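You operate a simulated robot arm through the tools that you are given. There is no shell and no other tool. Be economical: measure what you need, move in short steps, check, and stop when the job is done.

Carry out the task below with a simulated robot arm. There is one attempt and no reset: what you move stays moved.

TASK
Count the roof lamps on the deck of the chassis with the step, then put as many of the port plugs from the deck of the chassis with the step on top of the green can there.
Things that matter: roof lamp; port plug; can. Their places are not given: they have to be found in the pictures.

It is judged by the outcome, as a careful person would: the job done as asked, and still so three seconds after it is handed in. It fails if anything else is knocked over, pushed out of place, dropped, spilled or broken.

THE ROBOT
A 6-joint arm with a two-finger parallel gripper, fixed in place. Base frame: the origin is at the foot of the arm, x ahead of it, y to its left, z up; the work surface is at about z = 0. Lengths are in m, angles in rad, forces in N, time in s.
With the tool pointing down near the work surface it reaches from about 0.14 to 0.58 m from the base axis. Its first joint turns from -1.152 to 1.152 rad. Payload 2.1 kg.
Tool frame: the origin (TCP) lies between the finger pads and is the grasp point; the fingertips stand 0.03 m ahead of it; z points along the fingers, y is the line along which they close. The gripper opens to 0.094 m. The fingers are 0.028 m wide and 0.01 m thick; the gripper's body (0.05 by 0.096 m) begins 0.055 m behind the TCP.
Orientation is that of the tool frame in the base frame, as [roll, pitch, yaw] about the fixed x, y, z axes, in that order (R = Rz(yaw) Ry(pitch) Rx(roll)). With the fingers straight down and closing along the base's y, the tool's x points along the base's -x, its y along +y and its z along -z.

THE INTERFACE
- The arm moves only by the tool drive_tool. Its argument "targets" is a list of rows, each a list of 7 numbers: the shift along the tool's x, y, z in m, then the turn, a rotation vector about the tool's x, y, z in rad, then the closure, from 0 (fully open) to 1 (shut). In form: [[tx, ty, tz, ax, ay, az, gripper], ...]. A call has 1 to 10 rows; each row is the pose to reach, as a shift and turn from the pose commanded when the call began, along the tool's axes at that moment. A row lasts 0.2 s, in which the tool goes at most 0.05 m and 0.15 rad; a call with a longer step from one row to the next is refused whole, and so is a gripper value outside its range. A pose out of reach is approached as far as the arm can. The call stops where the force on the tool passes 40 N (or 10 N more than at its start, if that is more) or the arm is blocked; 0.2 s more then pass. The fingers move at their own pace (about 0.072 m/s each) and stop on an object; they squeeze with about 29 N. The grip force told is the motor's: it shows also when the fingers shut on nothing. Time passes only in rows, and 0.2 s behind the last, so rows that repeat a pose let the fingers close. It gives the time, the measured TCP pose, the force on the tool (base axes), the opening and the grip force at its end, in the units of the frame above (readings bear some noise).
- Cameras (640 x 400 px; columns grow to the right, rows downward): "scene" is fixed at [0.065, -0.385, 0.4763]; the picture's right is [0.66, -0.75, 0.00], its down [-0.48, -0.42, -0.77] and it looks along [0.58, 0.50, -0.64] (base axes); focal length 241 px, centre (320, 200). "wrist" rides on the gripper at [-0.037, 0, -0.058] in the tool frame; the picture's right is [0.00, -1.00, 0.00], its down [0.97, 0.00, -0.24] and it looks along [0.24, 0.00, 0.97] (tool axes); focal length 218 px, centre (320, 200).
- camera(camera): a new picture of that camera. No time passes.
- locate(camera, pixels): for up to 12 pixels [column, row] of the newest picture of that camera ("zoom" is the newest enlarged one), the place [x, y, z] in the base frame of the surface seen there, good to about 0.003 m. No time passes.
- inspect(camera, box): a new picture of the part [left, top, right, bottom] of that camera's present view, enlarged. No time passes.
- sign_off(): hands the job in; it is judged then, once.

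Work in short steps. Measure before you move; look again where a grasp or a placing could have gone wrong, and mend it. You have 60 turns and 26 pictures in all, the two below and enlarged ones among them. Open the gripper and draw the arm clear of the work before you hand the job in, unless the task says otherwise; then end with one line.

The tools are called by a JSON object that holds its "name" and its "arguments". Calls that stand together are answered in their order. drive_tool: Moves the arm, as the interface text tells. Its arguments: {"type":"object","properties":{"targets":{"type":"array","items":{"type":"array","items":{"type":"number"}}}},"required":["targets"]} The other tools are called the same way: camera (camera) takes a picture; locate (camera, pixels) gives the place of the surface under pixels of a picture; inspect (camera, box) takes an enlarged picture of a part of a camera's view; sign_off () hands the job in.

At the start:

```text
clock: 0.0
tool_pos: [0.3409, -0.0126, 0.2996]
orientation: [3.139, 0.002, -3.14]
contact_force: [0.3, 0.1, 1.2]
opening: 0.0942
grip_force: 0.1
```

scene: 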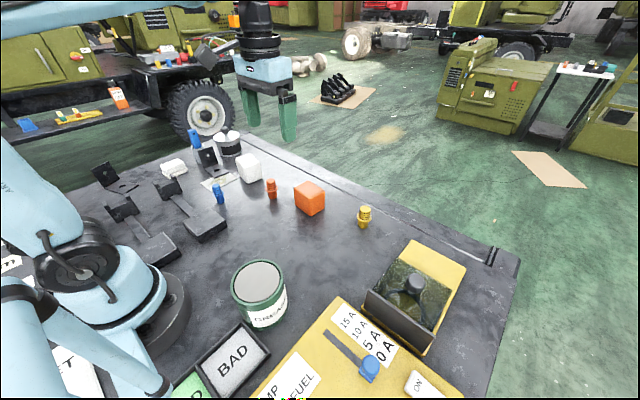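
wrist: 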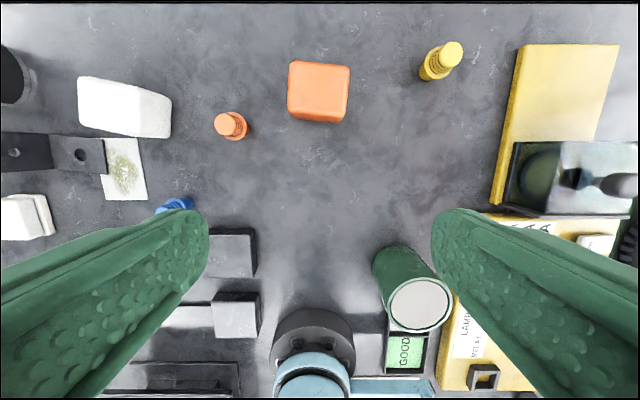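

I'll look closer at the work surface first, with zooms on the left and right halves.

{"name": "inspect", "arguments": {"camera": "scene", "box": [80, 110, 340, 272]}}

{"name": "inspect", "arguments": {"camera": "scene", "box": [220, 200, 540, 400]}}

{"name": "inspect", "arguments": {"camera": "scene", "box": [0, 0, 250, 156]}}

{"name": "inspect", "arguments": {"camera": "scene", "box": [400, 0, 640, 150]}}

```text
2.46 times, centred on (210, 191) of scene
```

zoom: 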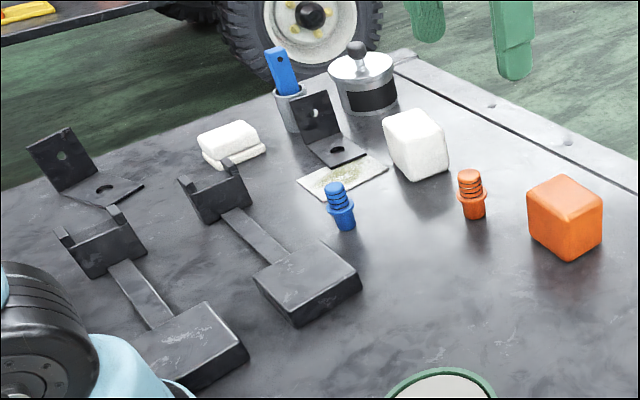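

```text
2.00 times, centred on (380, 300) of scene
```

zoom: 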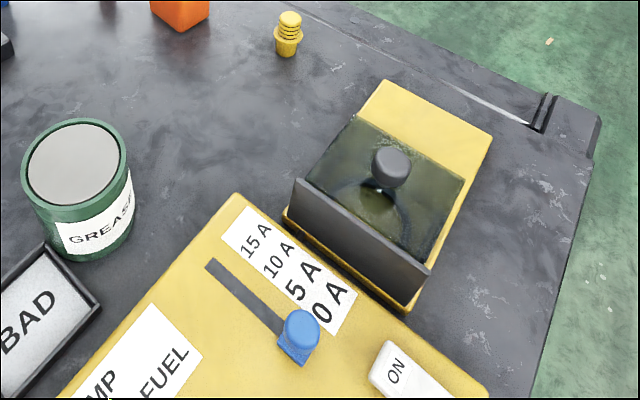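

```text
2.56 times, centred on (125, 78) of scene
```

zoom: 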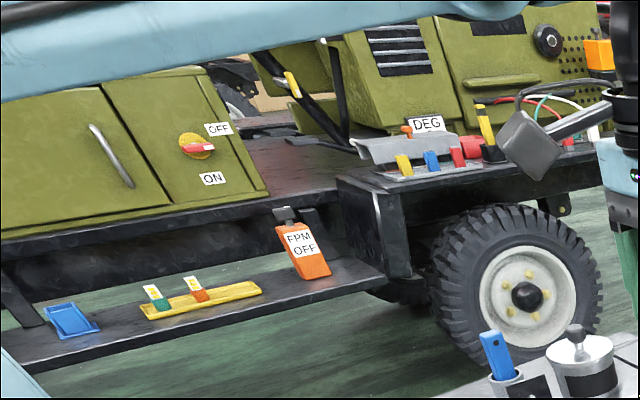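

```text
2.67 times, centred on (520, 75) of scene
```

zoom: 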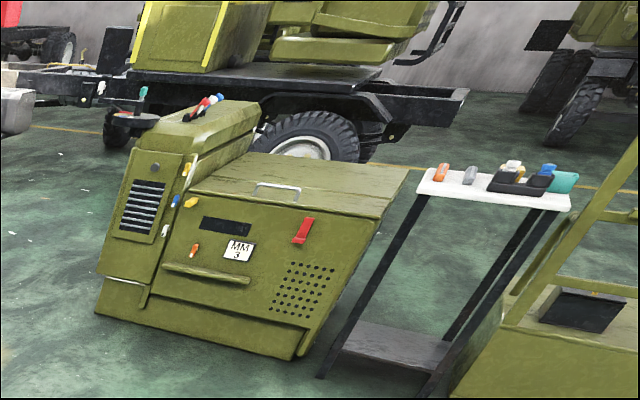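

Candidates: plugs blue, orange, yellow; lamp-like blocks orange and white. I'll look in detail from the wrist and measure the main items.

{"name": "inspect", "arguments": {"camera": "wrist", "box": [0, 30, 360, 255]}}

{"name": "inspect", "arguments": {"camera": "scene", "box": [150, 120, 342, 240]}}

{"name": "locate", "arguments": {"camera": "scene", "pixels": [[258, 274], [240, 282], [278, 284], [272, 181], [272, 197], [364, 209], [364, 225], [218, 186], [221, 201], [311, 188], [248, 160], [174, 163]]}}

```text
1.78 times, centred on (180, 142) of wrist
```

zoom: 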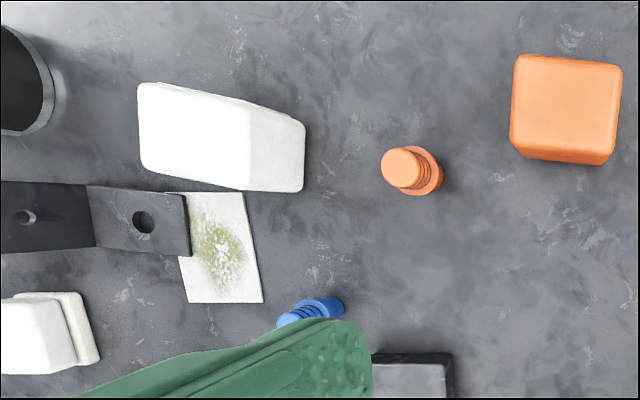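

```text
3.33 times, centred on (246, 180) of scene
```

zoom: 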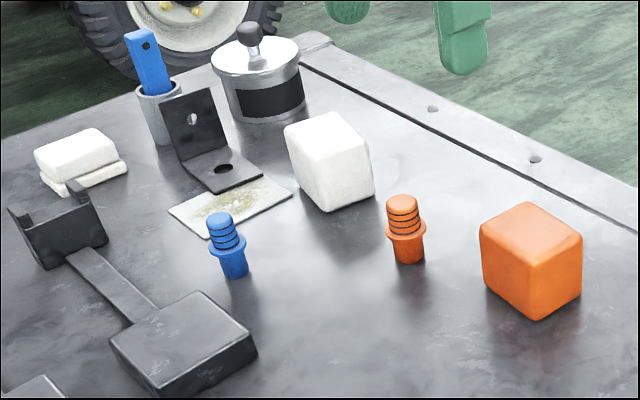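

```text
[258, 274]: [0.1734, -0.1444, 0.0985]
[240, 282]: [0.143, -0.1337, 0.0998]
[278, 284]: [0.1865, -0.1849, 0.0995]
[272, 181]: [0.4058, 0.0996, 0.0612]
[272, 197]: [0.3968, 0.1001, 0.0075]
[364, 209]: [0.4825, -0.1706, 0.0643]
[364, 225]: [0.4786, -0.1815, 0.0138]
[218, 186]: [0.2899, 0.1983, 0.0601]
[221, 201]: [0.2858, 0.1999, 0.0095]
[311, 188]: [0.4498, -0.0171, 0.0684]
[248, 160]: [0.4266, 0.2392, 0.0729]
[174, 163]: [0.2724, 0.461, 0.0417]
```

Unclear whether the white items are lamps; I'll move the wrist camera over the left rear area (y≈0.25) at this safe height for a closer look.

{"name": "drive_tool", "arguments": {"targets": [[0, 0.045, 0, 0, 0, 0, 0], [0, 0.09, 0, 0, 0, 0, 0], [0, 0.135, 0, 0, 0, 0, 0], [0, 0.18, 0, 0, 0, 0, 0], [0, 0.225, 0, 0, 0, 0, 0], [0, 0.26, 0, 0, 0, 0, 0]]}}

{"name": "camera", "arguments": {"camera": "wrist"}}

{"name": "camera", "arguments": {"camera": "scene"}}

```text
clock: 1.4
tool_pos: [0.3409, 0.2474, 0.2996]
orientation: [3.142, 0.001, 3.141]
contact_force: [0.4, -0.8, -0.1]
opening: 0.094
grip_force: 0.1
```

```text
17 pictures are left
```

wrist: 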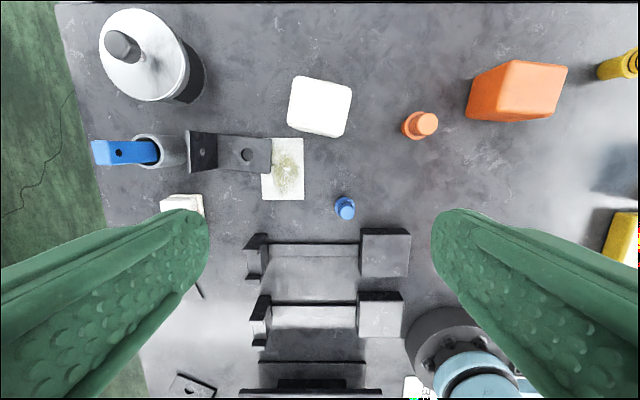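

```text
16 pictures are left
```

scene: 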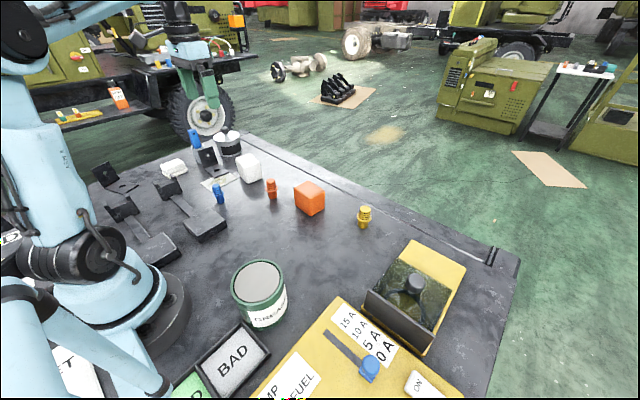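

White and orange blocks share the same shape (both ~0.07 tall). I shift further left/back to see the low white item at wrist (182,203) and the hidden area.

{"name": "drive_tool", "arguments": {"targets": [[0.03, 0.03, 0, 0, 0, 0, 0], [0.06, 0.06, 0, 0, 0, 0, 0], [0.09, 0.09, 0, 0, 0, 0, 0], [0.12, 0.11, 0, 0, 0, 0, 0]]}}

{"name": "camera", "arguments": {"camera": "wrist"}}

{"name": "inspect", "arguments": {"camera": "scene", "box": [80, 130, 240, 230]}}

```text
clock: 2.4
tool_pos: [0.2189, 0.3578, 0.2976]
orientation: [3.141, 0.002, -3.141]
contact_force: [-0.7, -0.2, -0.6]
opening: 0.0939
grip_force: 0.0
```

```text
15 pictures are left
```

wrist: 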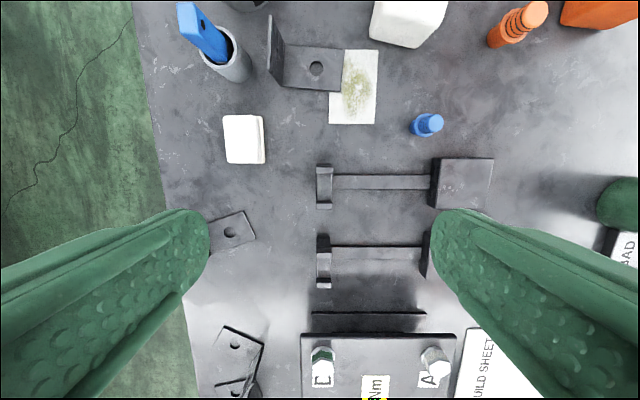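

```text
4.00 times, centred on (160, 180) of scene
```

zoom: 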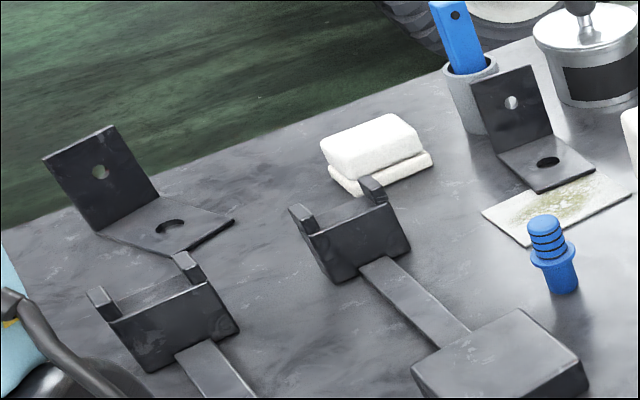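

The low white item is a folded cloth. A build sheet and a panel show at the bottom; I tilt the camera back (about tool y) while moving right to see that hidden area.

{"name": "drive_tool", "arguments": {"targets": [[0, -0.03, 0, 0, 0.14, 0, 0], [0, -0.06, 0, 0, 0.28, 0, 0], [0, -0.09, 0, 0, 0.42, 0, 0], [0, -0.11, 0, 0, 0.55, 0, 0]]}}

{"name": "camera", "arguments": {"camera": "wrist"}}

```text
clock: 3.4
tool_pos: [0.2212, 0.2469, 0.2985]
orientation: [3.138, -0.549, -3.137]
contact_force: [-0.4, -0.2, 0.2]
opening: 0.0939
grip_force: 0.1
```

```text
13 pictures are left
```

wrist: 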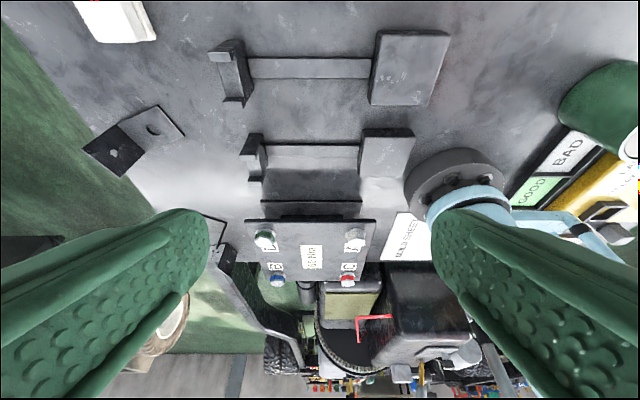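

No more lamps here. Now the right front corner: I move to y≈-0.2 keeping the tilt.

{"name": "drive_tool", "arguments": {"targets": [[0, -0.05, 0, 0, 0, 0, 0], [0, -0.1, 0, 0, 0, 0, 0], [0, -0.15, 0, 0, 0, 0, 0], [0, -0.2, 0, 0, 0, 0, 0], [0, -0.25, 0, 0, 0, 0, 0], [0, -0.3, 0, 0, 0, 0, 0], [0, -0.35, 0, 0, 0, 0, 0], [0, -0.4, 0, 0, 0, 0, 0], [0, -0.45, 0, 0, 0, 0, 0]]}}

{"name": "camera", "arguments": {"camera": "wrist"}}

```text
clock: 5.4
tool_pos: [0.2174, -0.2067, 0.299]
orientation: [-3.137, -0.536, -3.139]
contact_force: [-0.8, -1.1, -0.4]
opening: 0.094
grip_force: 0.1
out of reach, approached as far as the arm can: row 1, 2, 3, 4, 5, 6, 7, 8, 9
```

```text
12 pictures are left
```

wrist: 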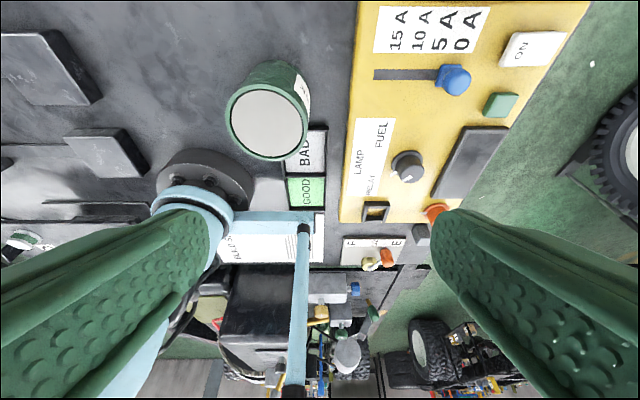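

Small coloured things around (370,263), (387,258), (435,212); zooming in, and measuring the can top.

{"name": "inspect", "arguments": {"camera": "wrist", "box": [200, 190, 456, 350]}}

{"name": "locate", "arguments": {"camera": "wrist", "pixels": [[268, 122], [232, 122], [302, 122], [268, 92], [268, 152], [370, 264], [388, 258], [436, 213]]}}

```text
2.50 times, centred on (328, 270) of wrist
```

zoom: 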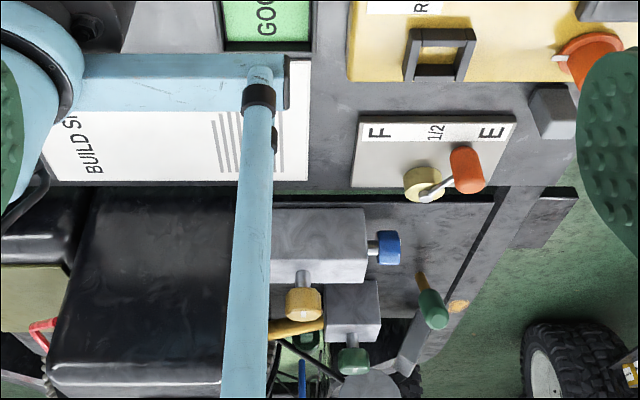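

```text
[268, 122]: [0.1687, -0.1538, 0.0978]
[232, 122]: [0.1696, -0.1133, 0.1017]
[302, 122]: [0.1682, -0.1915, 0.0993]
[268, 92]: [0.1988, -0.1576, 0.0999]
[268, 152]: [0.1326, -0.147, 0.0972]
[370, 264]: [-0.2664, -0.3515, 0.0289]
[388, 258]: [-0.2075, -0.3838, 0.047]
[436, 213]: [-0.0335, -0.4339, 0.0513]
```

The remaining items are gauges and knobs, so the roof lamps number two (orange and white blocks): two plugs go on the can (centre ≈ (0.167,-0.152), top z≈0.099). I straighten the tool.

{"name": "drive_tool", "arguments": {"targets": [[0, 0, 0, 0, -0.14, 0, 0], [0, 0, 0, 0, -0.28, 0, 0], [0, 0, 0, 0, -0.42, 0, 0], [0, 0, 0, 0, -0.55, 0, 0], [0, 0, 0, 0, -0.55, 0, 0]]}}

{"name": "inspect", "arguments": {"camera": "scene", "box": [256, 170, 288, 206]}}

{"name": "locate", "arguments": {"camera": "scene", "pixels": [[271, 179], [271, 183], [271, 189], [267, 190], [276, 191], [271, 193], [272, 198]]}}

```text
clock: 6.6
tool_pos: [0.2183, -0.2073, 0.299]
orientation: [3.14, 0.004, -3.14]
contact_force: [0.1, -0.4, 0.1]
opening: 0.0941
grip_force: 0.0
```

```text
11.11 times, centred on (272, 188) of scene
```

zoom: 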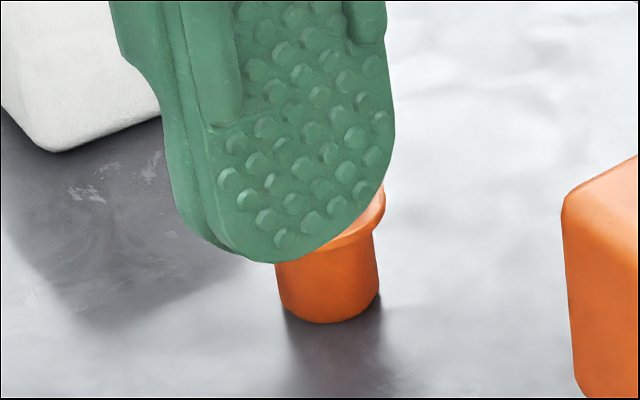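

```text
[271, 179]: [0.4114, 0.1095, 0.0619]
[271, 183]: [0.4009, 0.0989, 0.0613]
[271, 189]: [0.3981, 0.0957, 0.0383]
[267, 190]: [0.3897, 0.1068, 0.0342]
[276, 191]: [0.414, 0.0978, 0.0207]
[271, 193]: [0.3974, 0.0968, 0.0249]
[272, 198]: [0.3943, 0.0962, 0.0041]
```

Heights: plug top z≈0.062, flange ≈0.033. Moving above the yellow plug for a precise centring look.

{"name": "drive_tool", "arguments": {"targets": [[-0.045, 0.005, 0, 0, 0, 0, 0], [-0.09, 0.01, 0, 0, 0, 0, 0], [-0.135, 0.015, 0, 0, 0, 0, 0], [-0.18, 0.02, 0.02, 0, 0, 0, 0], [-0.22, 0.025, 0.045, 0, 0, 0, 0], [-0.255, 0.029, 0.075, 0, 0, 0, 0], [-0.262, 0.029, 0.115, 0, 0, 0, 0], [-0.262, 0.029, 0.115, 0, 0, 0, 0]]}}

{"name": "camera", "arguments": {"camera": "wrist"}}

```text
clock: 8.4
tool_pos: [0.4788, -0.1789, 0.1819]
orientation: [3.138, 0.002, -3.141]
contact_force: [0.1, -0.5, 0.8]
opening: 0.094
grip_force: 0.0
```

```text
9 pictures are left
```

wrist: 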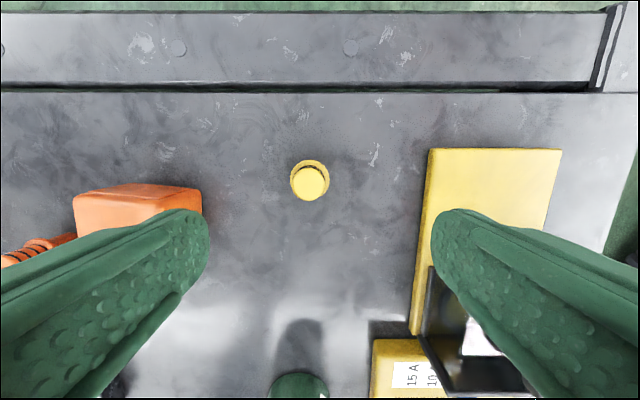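

{"name": "locate", "arguments": {"camera": "wrist", "pixels": [[309, 183], [295, 183], [324, 183], [309, 170], [309, 197], [309, 163], [430, 200], [440, 180]]}}

```text
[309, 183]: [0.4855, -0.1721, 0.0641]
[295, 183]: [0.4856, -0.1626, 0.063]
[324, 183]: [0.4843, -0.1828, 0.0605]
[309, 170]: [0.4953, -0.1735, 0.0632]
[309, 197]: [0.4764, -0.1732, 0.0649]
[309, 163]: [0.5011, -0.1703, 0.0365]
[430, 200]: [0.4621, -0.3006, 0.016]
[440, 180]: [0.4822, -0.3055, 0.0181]
```

Yellow plug centre ≈ (0.486,-0.1725), top z 0.064, flange top 0.0365. I descend to TCP z≈0.071 (tips just above the flange) and close.

{"name": "drive_tool", "arguments": {"targets": [[-0.007, 0.0065, 0.03, 0, 0, 0, 0], [-0.007, 0.0065, 0.065, 0, 0, 0, 0], [-0.007, 0.0065, 0.095, 0, 0, 0, 0], [-0.007, 0.0065, 0.111, 0, 0, 0, 0], [-0.007, 0.0065, 0.111, 0, 0, 0, 1], [-0.007, 0.0065, 0.111, 0, 0, 0, 1], [-0.007, 0.0065, 0.111, 0, 0, 0, 1], [-0.007, 0.0065, 0.111, 0, 0, 0, 1]]}}

```text
clock: 10.2
tool_pos: [0.4866, -0.172, 0.07]
orientation: [3.139, 0.0, -3.14]
contact_force: [0.0, -1.1, 0.7]
opening: 0.0265
grip_force: 29.2
```

Gripped (opening 0.0265, 29 N). Lifting straight up, then travelling towards the can.

{"name": "drive_tool", "arguments": {"targets": [[0, 0, -0.03, 0, 0, 0, 1], [0, 0, -0.075, 0, 0, 0, 1], [0, 0, -0.12, 0, 0, 0, 1], [0, 0, -0.165, 0, 0, 0, 1], [0, 0, -0.2, 0, 0, 0, 1], [0.04, 0.002, -0.2, 0, 0, 0, 1], [0.08, 0.004, -0.2, 0, 0, 0, 1], [0.12, 0.006, -0.2, 0, 0, 0, 1], [0.16, 0.008, -0.2, 0, 0, 0, 1], [0.2, 0.01, -0.2, 0, 0, 0, 1]]}}

{"name": "drive_tool", "arguments": {"targets": [[0.04, 0.003, 0, 0, 0, 0, 1], [0.08, 0.006, 0, 0, 0, 0, 1], [0.11, 0.009, 0, 0, 0, 0, 1], [0.137, 0.01, 0, 0, 0, 0, 1], [0.137, 0.01, 0, 0, 0, 0, 1]]}}

{"name": "camera", "arguments": {"camera": "wrist"}}

{"name": "camera", "arguments": {"camera": "scene"}}

```text
clock: 12.4
tool_pos: [0.2853, -0.1634, 0.2715]
orientation: [3.141, 0.002, -3.141]
contact_force: [0.1, -0.4, -0.2]
opening: 0.0268
grip_force: 29.1
```

```text
clock: 13.6
tool_pos: [0.1491, -0.1522, 0.2721]
orientation: [3.139, 0.002, -3.14]
contact_force: [-0.2, -0.1, -1.5]
opening: 0.0265
grip_force: 29.5
```

```text
8 pictures are left
```

wrist: 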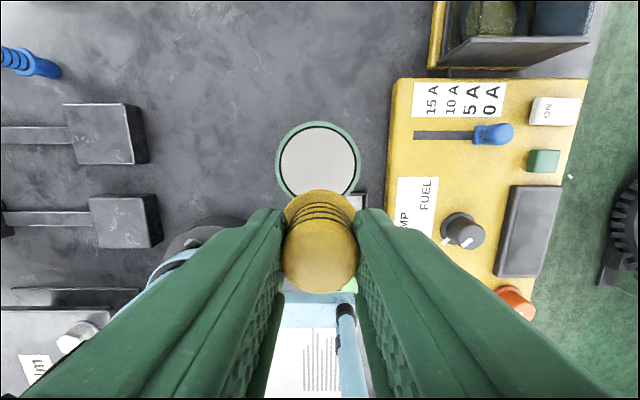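

```text
7 pictures are left
```

scene: 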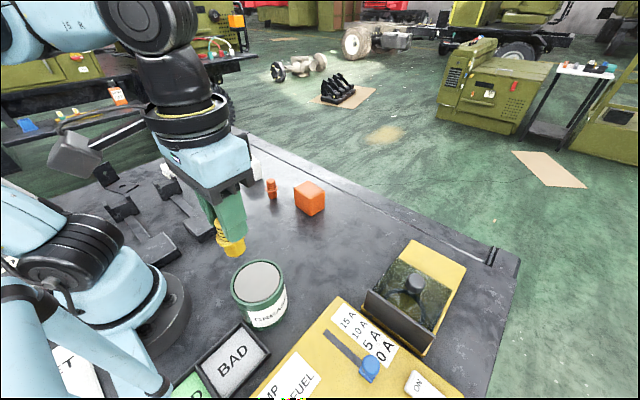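

Plug held straight. Checking the can rim positions from this view.

{"name": "locate", "arguments": {"camera": "wrist", "pixels": [[277, 158], [359, 158], [318, 124], [318, 158], [281, 158], [354, 158], [318, 128], [318, 185], [278, 165], [358, 165]]}}

```text
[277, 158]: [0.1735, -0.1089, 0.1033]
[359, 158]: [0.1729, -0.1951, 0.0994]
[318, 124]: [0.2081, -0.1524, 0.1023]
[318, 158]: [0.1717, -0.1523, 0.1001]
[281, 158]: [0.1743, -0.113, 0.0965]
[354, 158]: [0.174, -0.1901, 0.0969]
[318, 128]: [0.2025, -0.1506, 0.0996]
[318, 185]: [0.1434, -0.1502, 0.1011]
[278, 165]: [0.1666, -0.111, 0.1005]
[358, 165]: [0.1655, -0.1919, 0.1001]
```

Can centre ≈ (0.166,-0.152), lid z≈0.099. Descending to just above contact (TCP z≈0.172).

{"name": "drive_tool", "arguments": {"targets": [[0, 0, 0.04, 0, 0, 0, 1], [0, 0, 0.075, 0, 0, 0, 1], [0, 0, 0.092, 0, 0, 0, 1], [0, 0, 0.099, 0, 0, 0, 1], [0, 0, 0.099, 0, 0, 0, 1]]}}

```text
clock: 14.8
tool_pos: [0.1499, -0.1516, 0.1709]
orientation: [3.141, 0.001, -3.141]
contact_force: [-0.2, 0.5, -1.6]
opening: 0.0266
grip_force: 28.8
```

Not touching yet; lowering in 1 mm steps.

{"name": "drive_tool", "arguments": {"targets": [[0, 0, 0.001, 0, 0, 0, 1], [0, 0, 0.001, 0, 0, 0, 1]]}}

{"name": "drive_tool", "arguments": {"targets": [[0, 0, 0.001, 0, 0, 0, 1], [0, 0, 0.001, 0, 0, 0, 1]]}}

{"name": "inspect", "arguments": {"camera": "scene", "box": [200, 220, 320, 295]}}

```text
clock: 15.4
tool_pos: [0.1502, -0.1519, 0.1711]
orientation: [3.14, 0.0, -3.141]
contact_force: [0.3, -0.6, -1.8]
opening: 0.0268
grip_force: 29.2
```

```text
clock: 16.0
tool_pos: [0.1491, -0.1522, 0.1696]
orientation: [3.141, 0.001, -3.141]
contact_force: [0.2, 2.4, 7.9]
opening: 0.0268
grip_force: 29.2
```

```text
5.33 times, centred on (260, 258) of scene
```

zoom: 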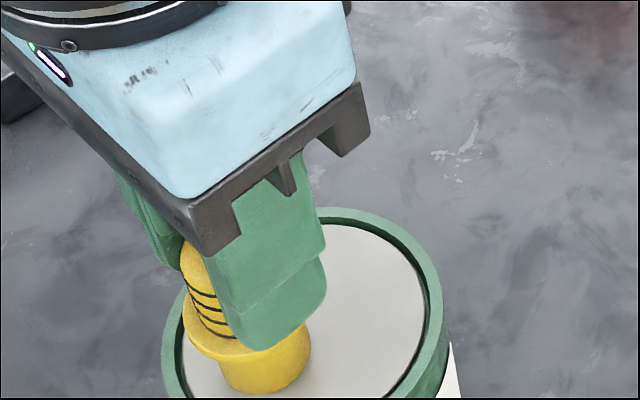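

Contact (≈8 N), plug sits on the lid inside the rim. Releasing and rising straight up.

{"name": "drive_tool", "arguments": {"targets": [[0, 0, 0, 0, 0, 0, 0.6], [0, 0, 0, 0, 0, 0, 0.4], [0, 0, 0, 0, 0, 0, 0.3], [0, 0, -0.03, 0, 0, 0, 0.3], [0, 0, -0.07, 0, 0, 0, 0.3], [0, 0, -0.11, 0, 0, 0, 0.3]]}}

{"name": "camera", "arguments": {"camera": "wrist"}}

```text
clock: 17.4
tool_pos: [0.1487, -0.154, 0.2805]
orientation: [3.138, 0.003, -3.14]
contact_force: [0.4, 0.5, 0.5]
opening: 0.0659
grip_force: 0.0
```

```text
5 pictures are left
```

wrist: 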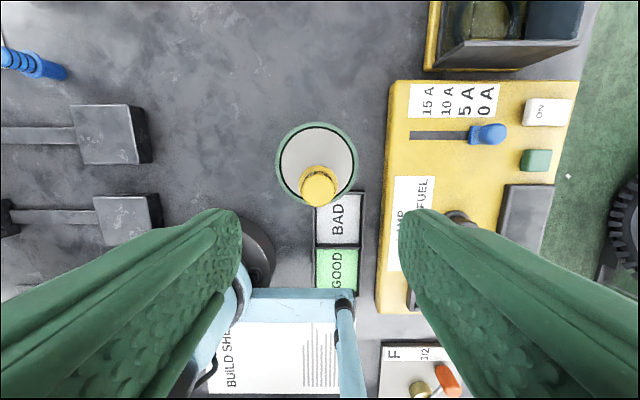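

Yellow stands upright on the can. Measuring it and moving above the orange plug.

{"name": "locate", "arguments": {"camera": "wrist", "pixels": [[319, 188], [319, 177], [319, 169], [302, 186], [336, 186]]}}

{"name": "drive_tool", "arguments": {"targets": [[-0.031, 0.032, 0, 0, 0, 0, 0.1], [-0.062, 0.064, 0, 0, 0, 0, 0], [-0.093, 0.096, 0, 0, 0, 0, 0], [-0.124, 0.128, 0, 0, 0, 0, 0], [-0.155, 0.16, 0, 0, 0, 0, 0], [-0.186, 0.192, 0, 0, 0, 0, 0], [-0.217, 0.224, 0.02, 0, 0, 0, 0], [-0.247, 0.255, 0.04, 0, 0, 0, 0], [-0.247, 0.255, 0.08, 0, 0, 0, 0], [-0.247, 0.255, 0.1, 0, 0, 0, 0]]}}

{"name": "camera", "arguments": {"camera": "wrist"}}

```text
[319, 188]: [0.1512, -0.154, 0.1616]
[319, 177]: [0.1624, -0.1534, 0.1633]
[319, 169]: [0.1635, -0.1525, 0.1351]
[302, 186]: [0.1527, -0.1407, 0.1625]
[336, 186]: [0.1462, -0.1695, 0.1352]
```

```text
clock: 19.6
tool_pos: [0.3982, 0.1034, 0.1793]
orientation: [3.14, 0.002, -3.14]
contact_force: [-0.6, -0.1, -0.2]
opening: 0.0938
grip_force: 0.0
```

```text
4 pictures are left
```

wrist: 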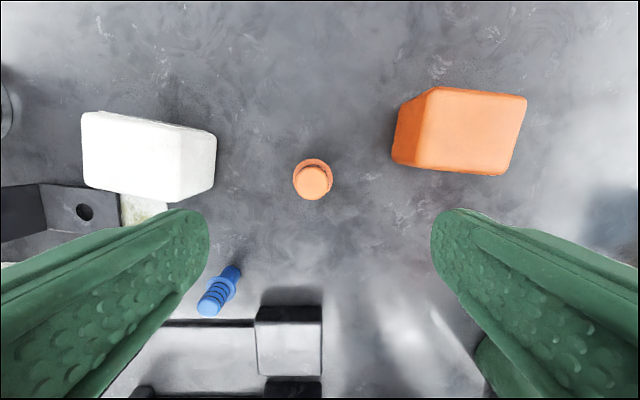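

{"name": "locate", "arguments": {"camera": "wrist", "pixels": [[313, 182], [297, 182], [329, 182], [313, 169], [313, 197], [392, 155], [215, 190]]}}

```text
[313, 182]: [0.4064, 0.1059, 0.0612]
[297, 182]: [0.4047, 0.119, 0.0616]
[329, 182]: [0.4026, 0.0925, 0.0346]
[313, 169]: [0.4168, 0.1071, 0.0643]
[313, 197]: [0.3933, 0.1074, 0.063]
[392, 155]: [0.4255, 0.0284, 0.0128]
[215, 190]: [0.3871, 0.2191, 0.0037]
```

Orange plug centre ≈ (0.4055,0.1065). Descend and grip in the same way.

{"name": "drive_tool", "arguments": {"targets": [[-0.0073, 0.003, 0.03, 0, 0, 0, 0.1], [-0.0073, 0.003, 0.065, 0, 0, 0, 0.1], [-0.0073, 0.003, 0.095, 0, 0, 0, 0.1], [-0.0073, 0.003, 0.109, 0, 0, 0, 0.1], [-0.0073, 0.003, 0.109, 0, 0, 0, 1], [-0.0073, 0.003, 0.109, 0, 0, 0, 1], [-0.0073, 0.003, 0.109, 0, 0, 0, 1], [-0.0073, 0.003, 0.109, 0, 0, 0, 1]]}}

```text
clock: 21.4
tool_pos: [0.4052, 0.1071, 0.0718]
orientation: [3.139, 0.002, -3.138]
contact_force: [0.2, 0.7, 0.1]
opening: 0.0262
grip_force: 29.1
```

Gripped. Lifting, then travelling high to the can's other half (x≈0.188).

{"name": "drive_tool", "arguments": {"targets": [[0, 0, -0.03, 0, 0, 0, 1], [0, 0, -0.075, 0, 0, 0, 1], [0, 0, -0.12, 0, 0, 0, 1], [0, 0, -0.165, 0, 0, 0, 1], [0, 0, -0.209, 0, 0, 0, 1], [0.031, -0.037, -0.209, 0, 0, 0, 1], [0.062, -0.074, -0.209, 0, 0, 0, 1], [0.093, -0.111, -0.209, 0, 0, 0, 1]]}}

{"name": "drive_tool", "arguments": {"targets": [[0.031, -0.037, 0, 0, 0, 0, 1], [0.062, -0.074, 0, 0, 0, 0, 1], [0.093, -0.111, 0, 0, 0, 0, 1], [0.124, -0.148, 0, 0, 0, 0, 1], [0.124, -0.148, 0, 0, 0, 0, 1], [0.124, -0.148, 0, 0, 0, 0, 1]]}}

```text
clock: 23.2
tool_pos: [0.3121, -0.007, 0.2809]
orientation: [3.14, 0.002, -3.14]
contact_force: [0.4, 0.9, -0.3]
opening: 0.0262
grip_force: 28.7
```

```text
clock: 24.6
tool_pos: [0.1867, -0.1587, 0.282]
orientation: [3.139, 0.002, -3.138]
contact_force: [-0.4, -0.9, -1.3]
opening: 0.0263
grip_force: 28.8
```

y reads -0.159; correcting by +6 mm and lowering partway.

{"name": "drive_tool", "arguments": {"targets": [[-0.0015, 0.006, 0, 0, 0, 0, 1], [-0.0015, 0.006, 0.03, 0, 0, 0, 1], [-0.0015, 0.006, 0.03, 0, 0, 0, 1]]}}

{"name": "camera", "arguments": {"camera": "scene"}}

```text
clock: 25.4
tool_pos: [0.19, -0.1496, 0.2525]
orientation: [3.14, 0.001, -3.14]
contact_force: [-1.1, 0.5, -0.9]
opening: 0.0263
grip_force: 28.6
```

```text
3 pictures are left
```

scene: 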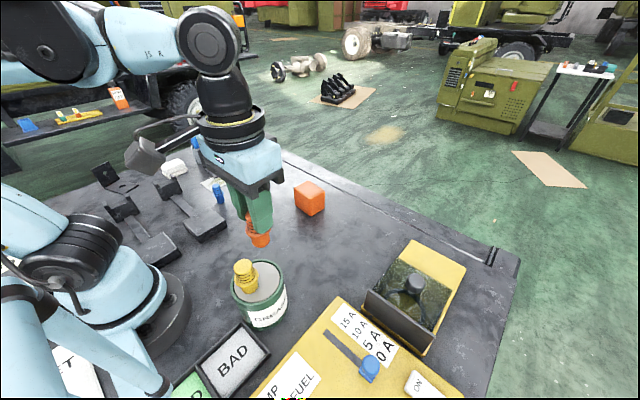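

Aligned beside the yellow plug. Descending to just above the lid.

{"name": "drive_tool", "arguments": {"targets": [[0.001, -0.001, 0.035, 0, 0, 0, 1], [0.001, -0.001, 0.065, 0, 0, 0, 1], [0.001, -0.001, 0.077, 0, 0, 0, 1], [0.001, -0.001, 0.079, 0, 0, 0, 1], [0.001, -0.001, 0.079, 0, 0, 0, 1]]}}

{"name": "drive_tool", "arguments": {"targets": [[0, 0, 0.001, 0, 0, 0, 1], [0, 0, 0.001, 0, 0, 0, 1]]}}

```text
clock: 26.6
tool_pos: [0.1876, -0.1484, 0.1718]
orientation: [3.14, 0.002, 3.141]
contact_force: [-1.7, -0.8, 3.1]
opening: 0.0261
grip_force: 28.8
```

```text
clock: 27.2
tool_pos: [0.1874, -0.1491, 0.1724]
orientation: [3.14, 0.002, -3.14]
contact_force: [-2.2, 0.0, 24.2]
opening: 0.0263
grip_force: 28.5
```

Contact at 24 N; checking it's on the lid rather than the rim before release.

{"name": "inspect", "arguments": {"camera": "scene", "box": [210, 220, 322, 290]}}

```text
5.71 times, centred on (266, 255) of scene
```

zoom: 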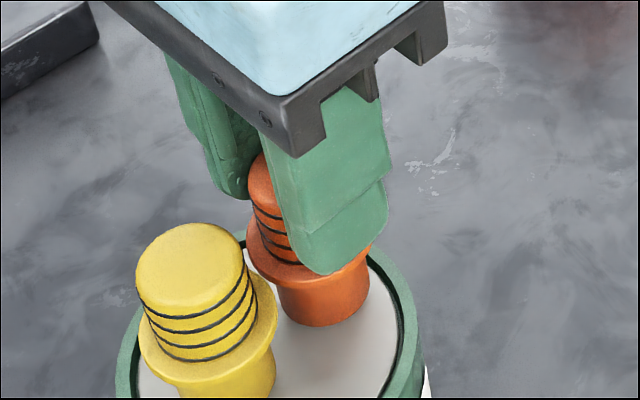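

Orange base is on the lid inside the rim. Easing off 1 mm, releasing, rising and retreating.

{"name": "drive_tool", "arguments": {"targets": [[0, 0, -0.001, 0, 0, 0, 1], [0, 0, -0.001, 0, 0, 0, 0.6], [0, 0, -0.001, 0, 0, 0, 0.4], [0, 0, -0.001, 0, 0, 0, 0.3], [0, 0, -0.03, 0, 0, 0, 0.3], [0, 0, -0.07, 0, 0, 0, 0.3], [0, 0, -0.11, 0, 0, 0, 0.3]]}}

{"name": "drive_tool", "arguments": {"targets": [[-0.03, 0.03, 0, 0, 0, 0, 0], [-0.06, 0.06, 0, 0, 0, 0, 0], [-0.09, 0.09, 0, 0, 0, 0, 0], [-0.12, 0.12, 0, 0, 0, 0, 0], [-0.15, 0.15, 0, 0, 0, 0, 0]]}}

{"name": "camera", "arguments": {"camera": "scene"}}

```text
clock: 28.8
tool_pos: [0.1883, -0.1485, 0.2825]
orientation: [3.139, 0.001, -3.14]
contact_force: [-1.0, 0.7, 0.2]
opening: 0.0657
grip_force: 0.1
```

```text
clock: 30.0
tool_pos: [0.3384, 0.0032, 0.2826]
orientation: [3.141, 0.003, 3.14]
contact_force: [0.0, -0.5, 0.6]
opening: 0.094
grip_force: 0.1
```

```text
1 pictures are left
```

scene: 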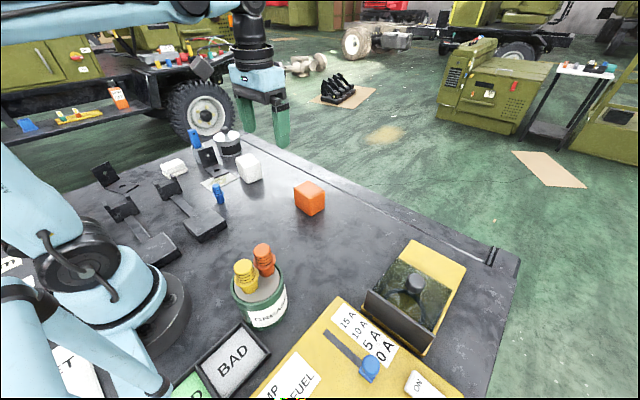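

Two plugs stand upright on the can, the blue plug is untouched, and the arm is clear with the gripper open. Handing in.

{"name": "sign_off", "arguments": {}}

```text
The job is handed in.
```

I counted two roof lamps on the deck, the orange block and the white block, so I stood two port plugs (yellow and orange) upright on top of the green can and left the blue one in place; I identified the lamps by their matching shape, as nothing labelled them.
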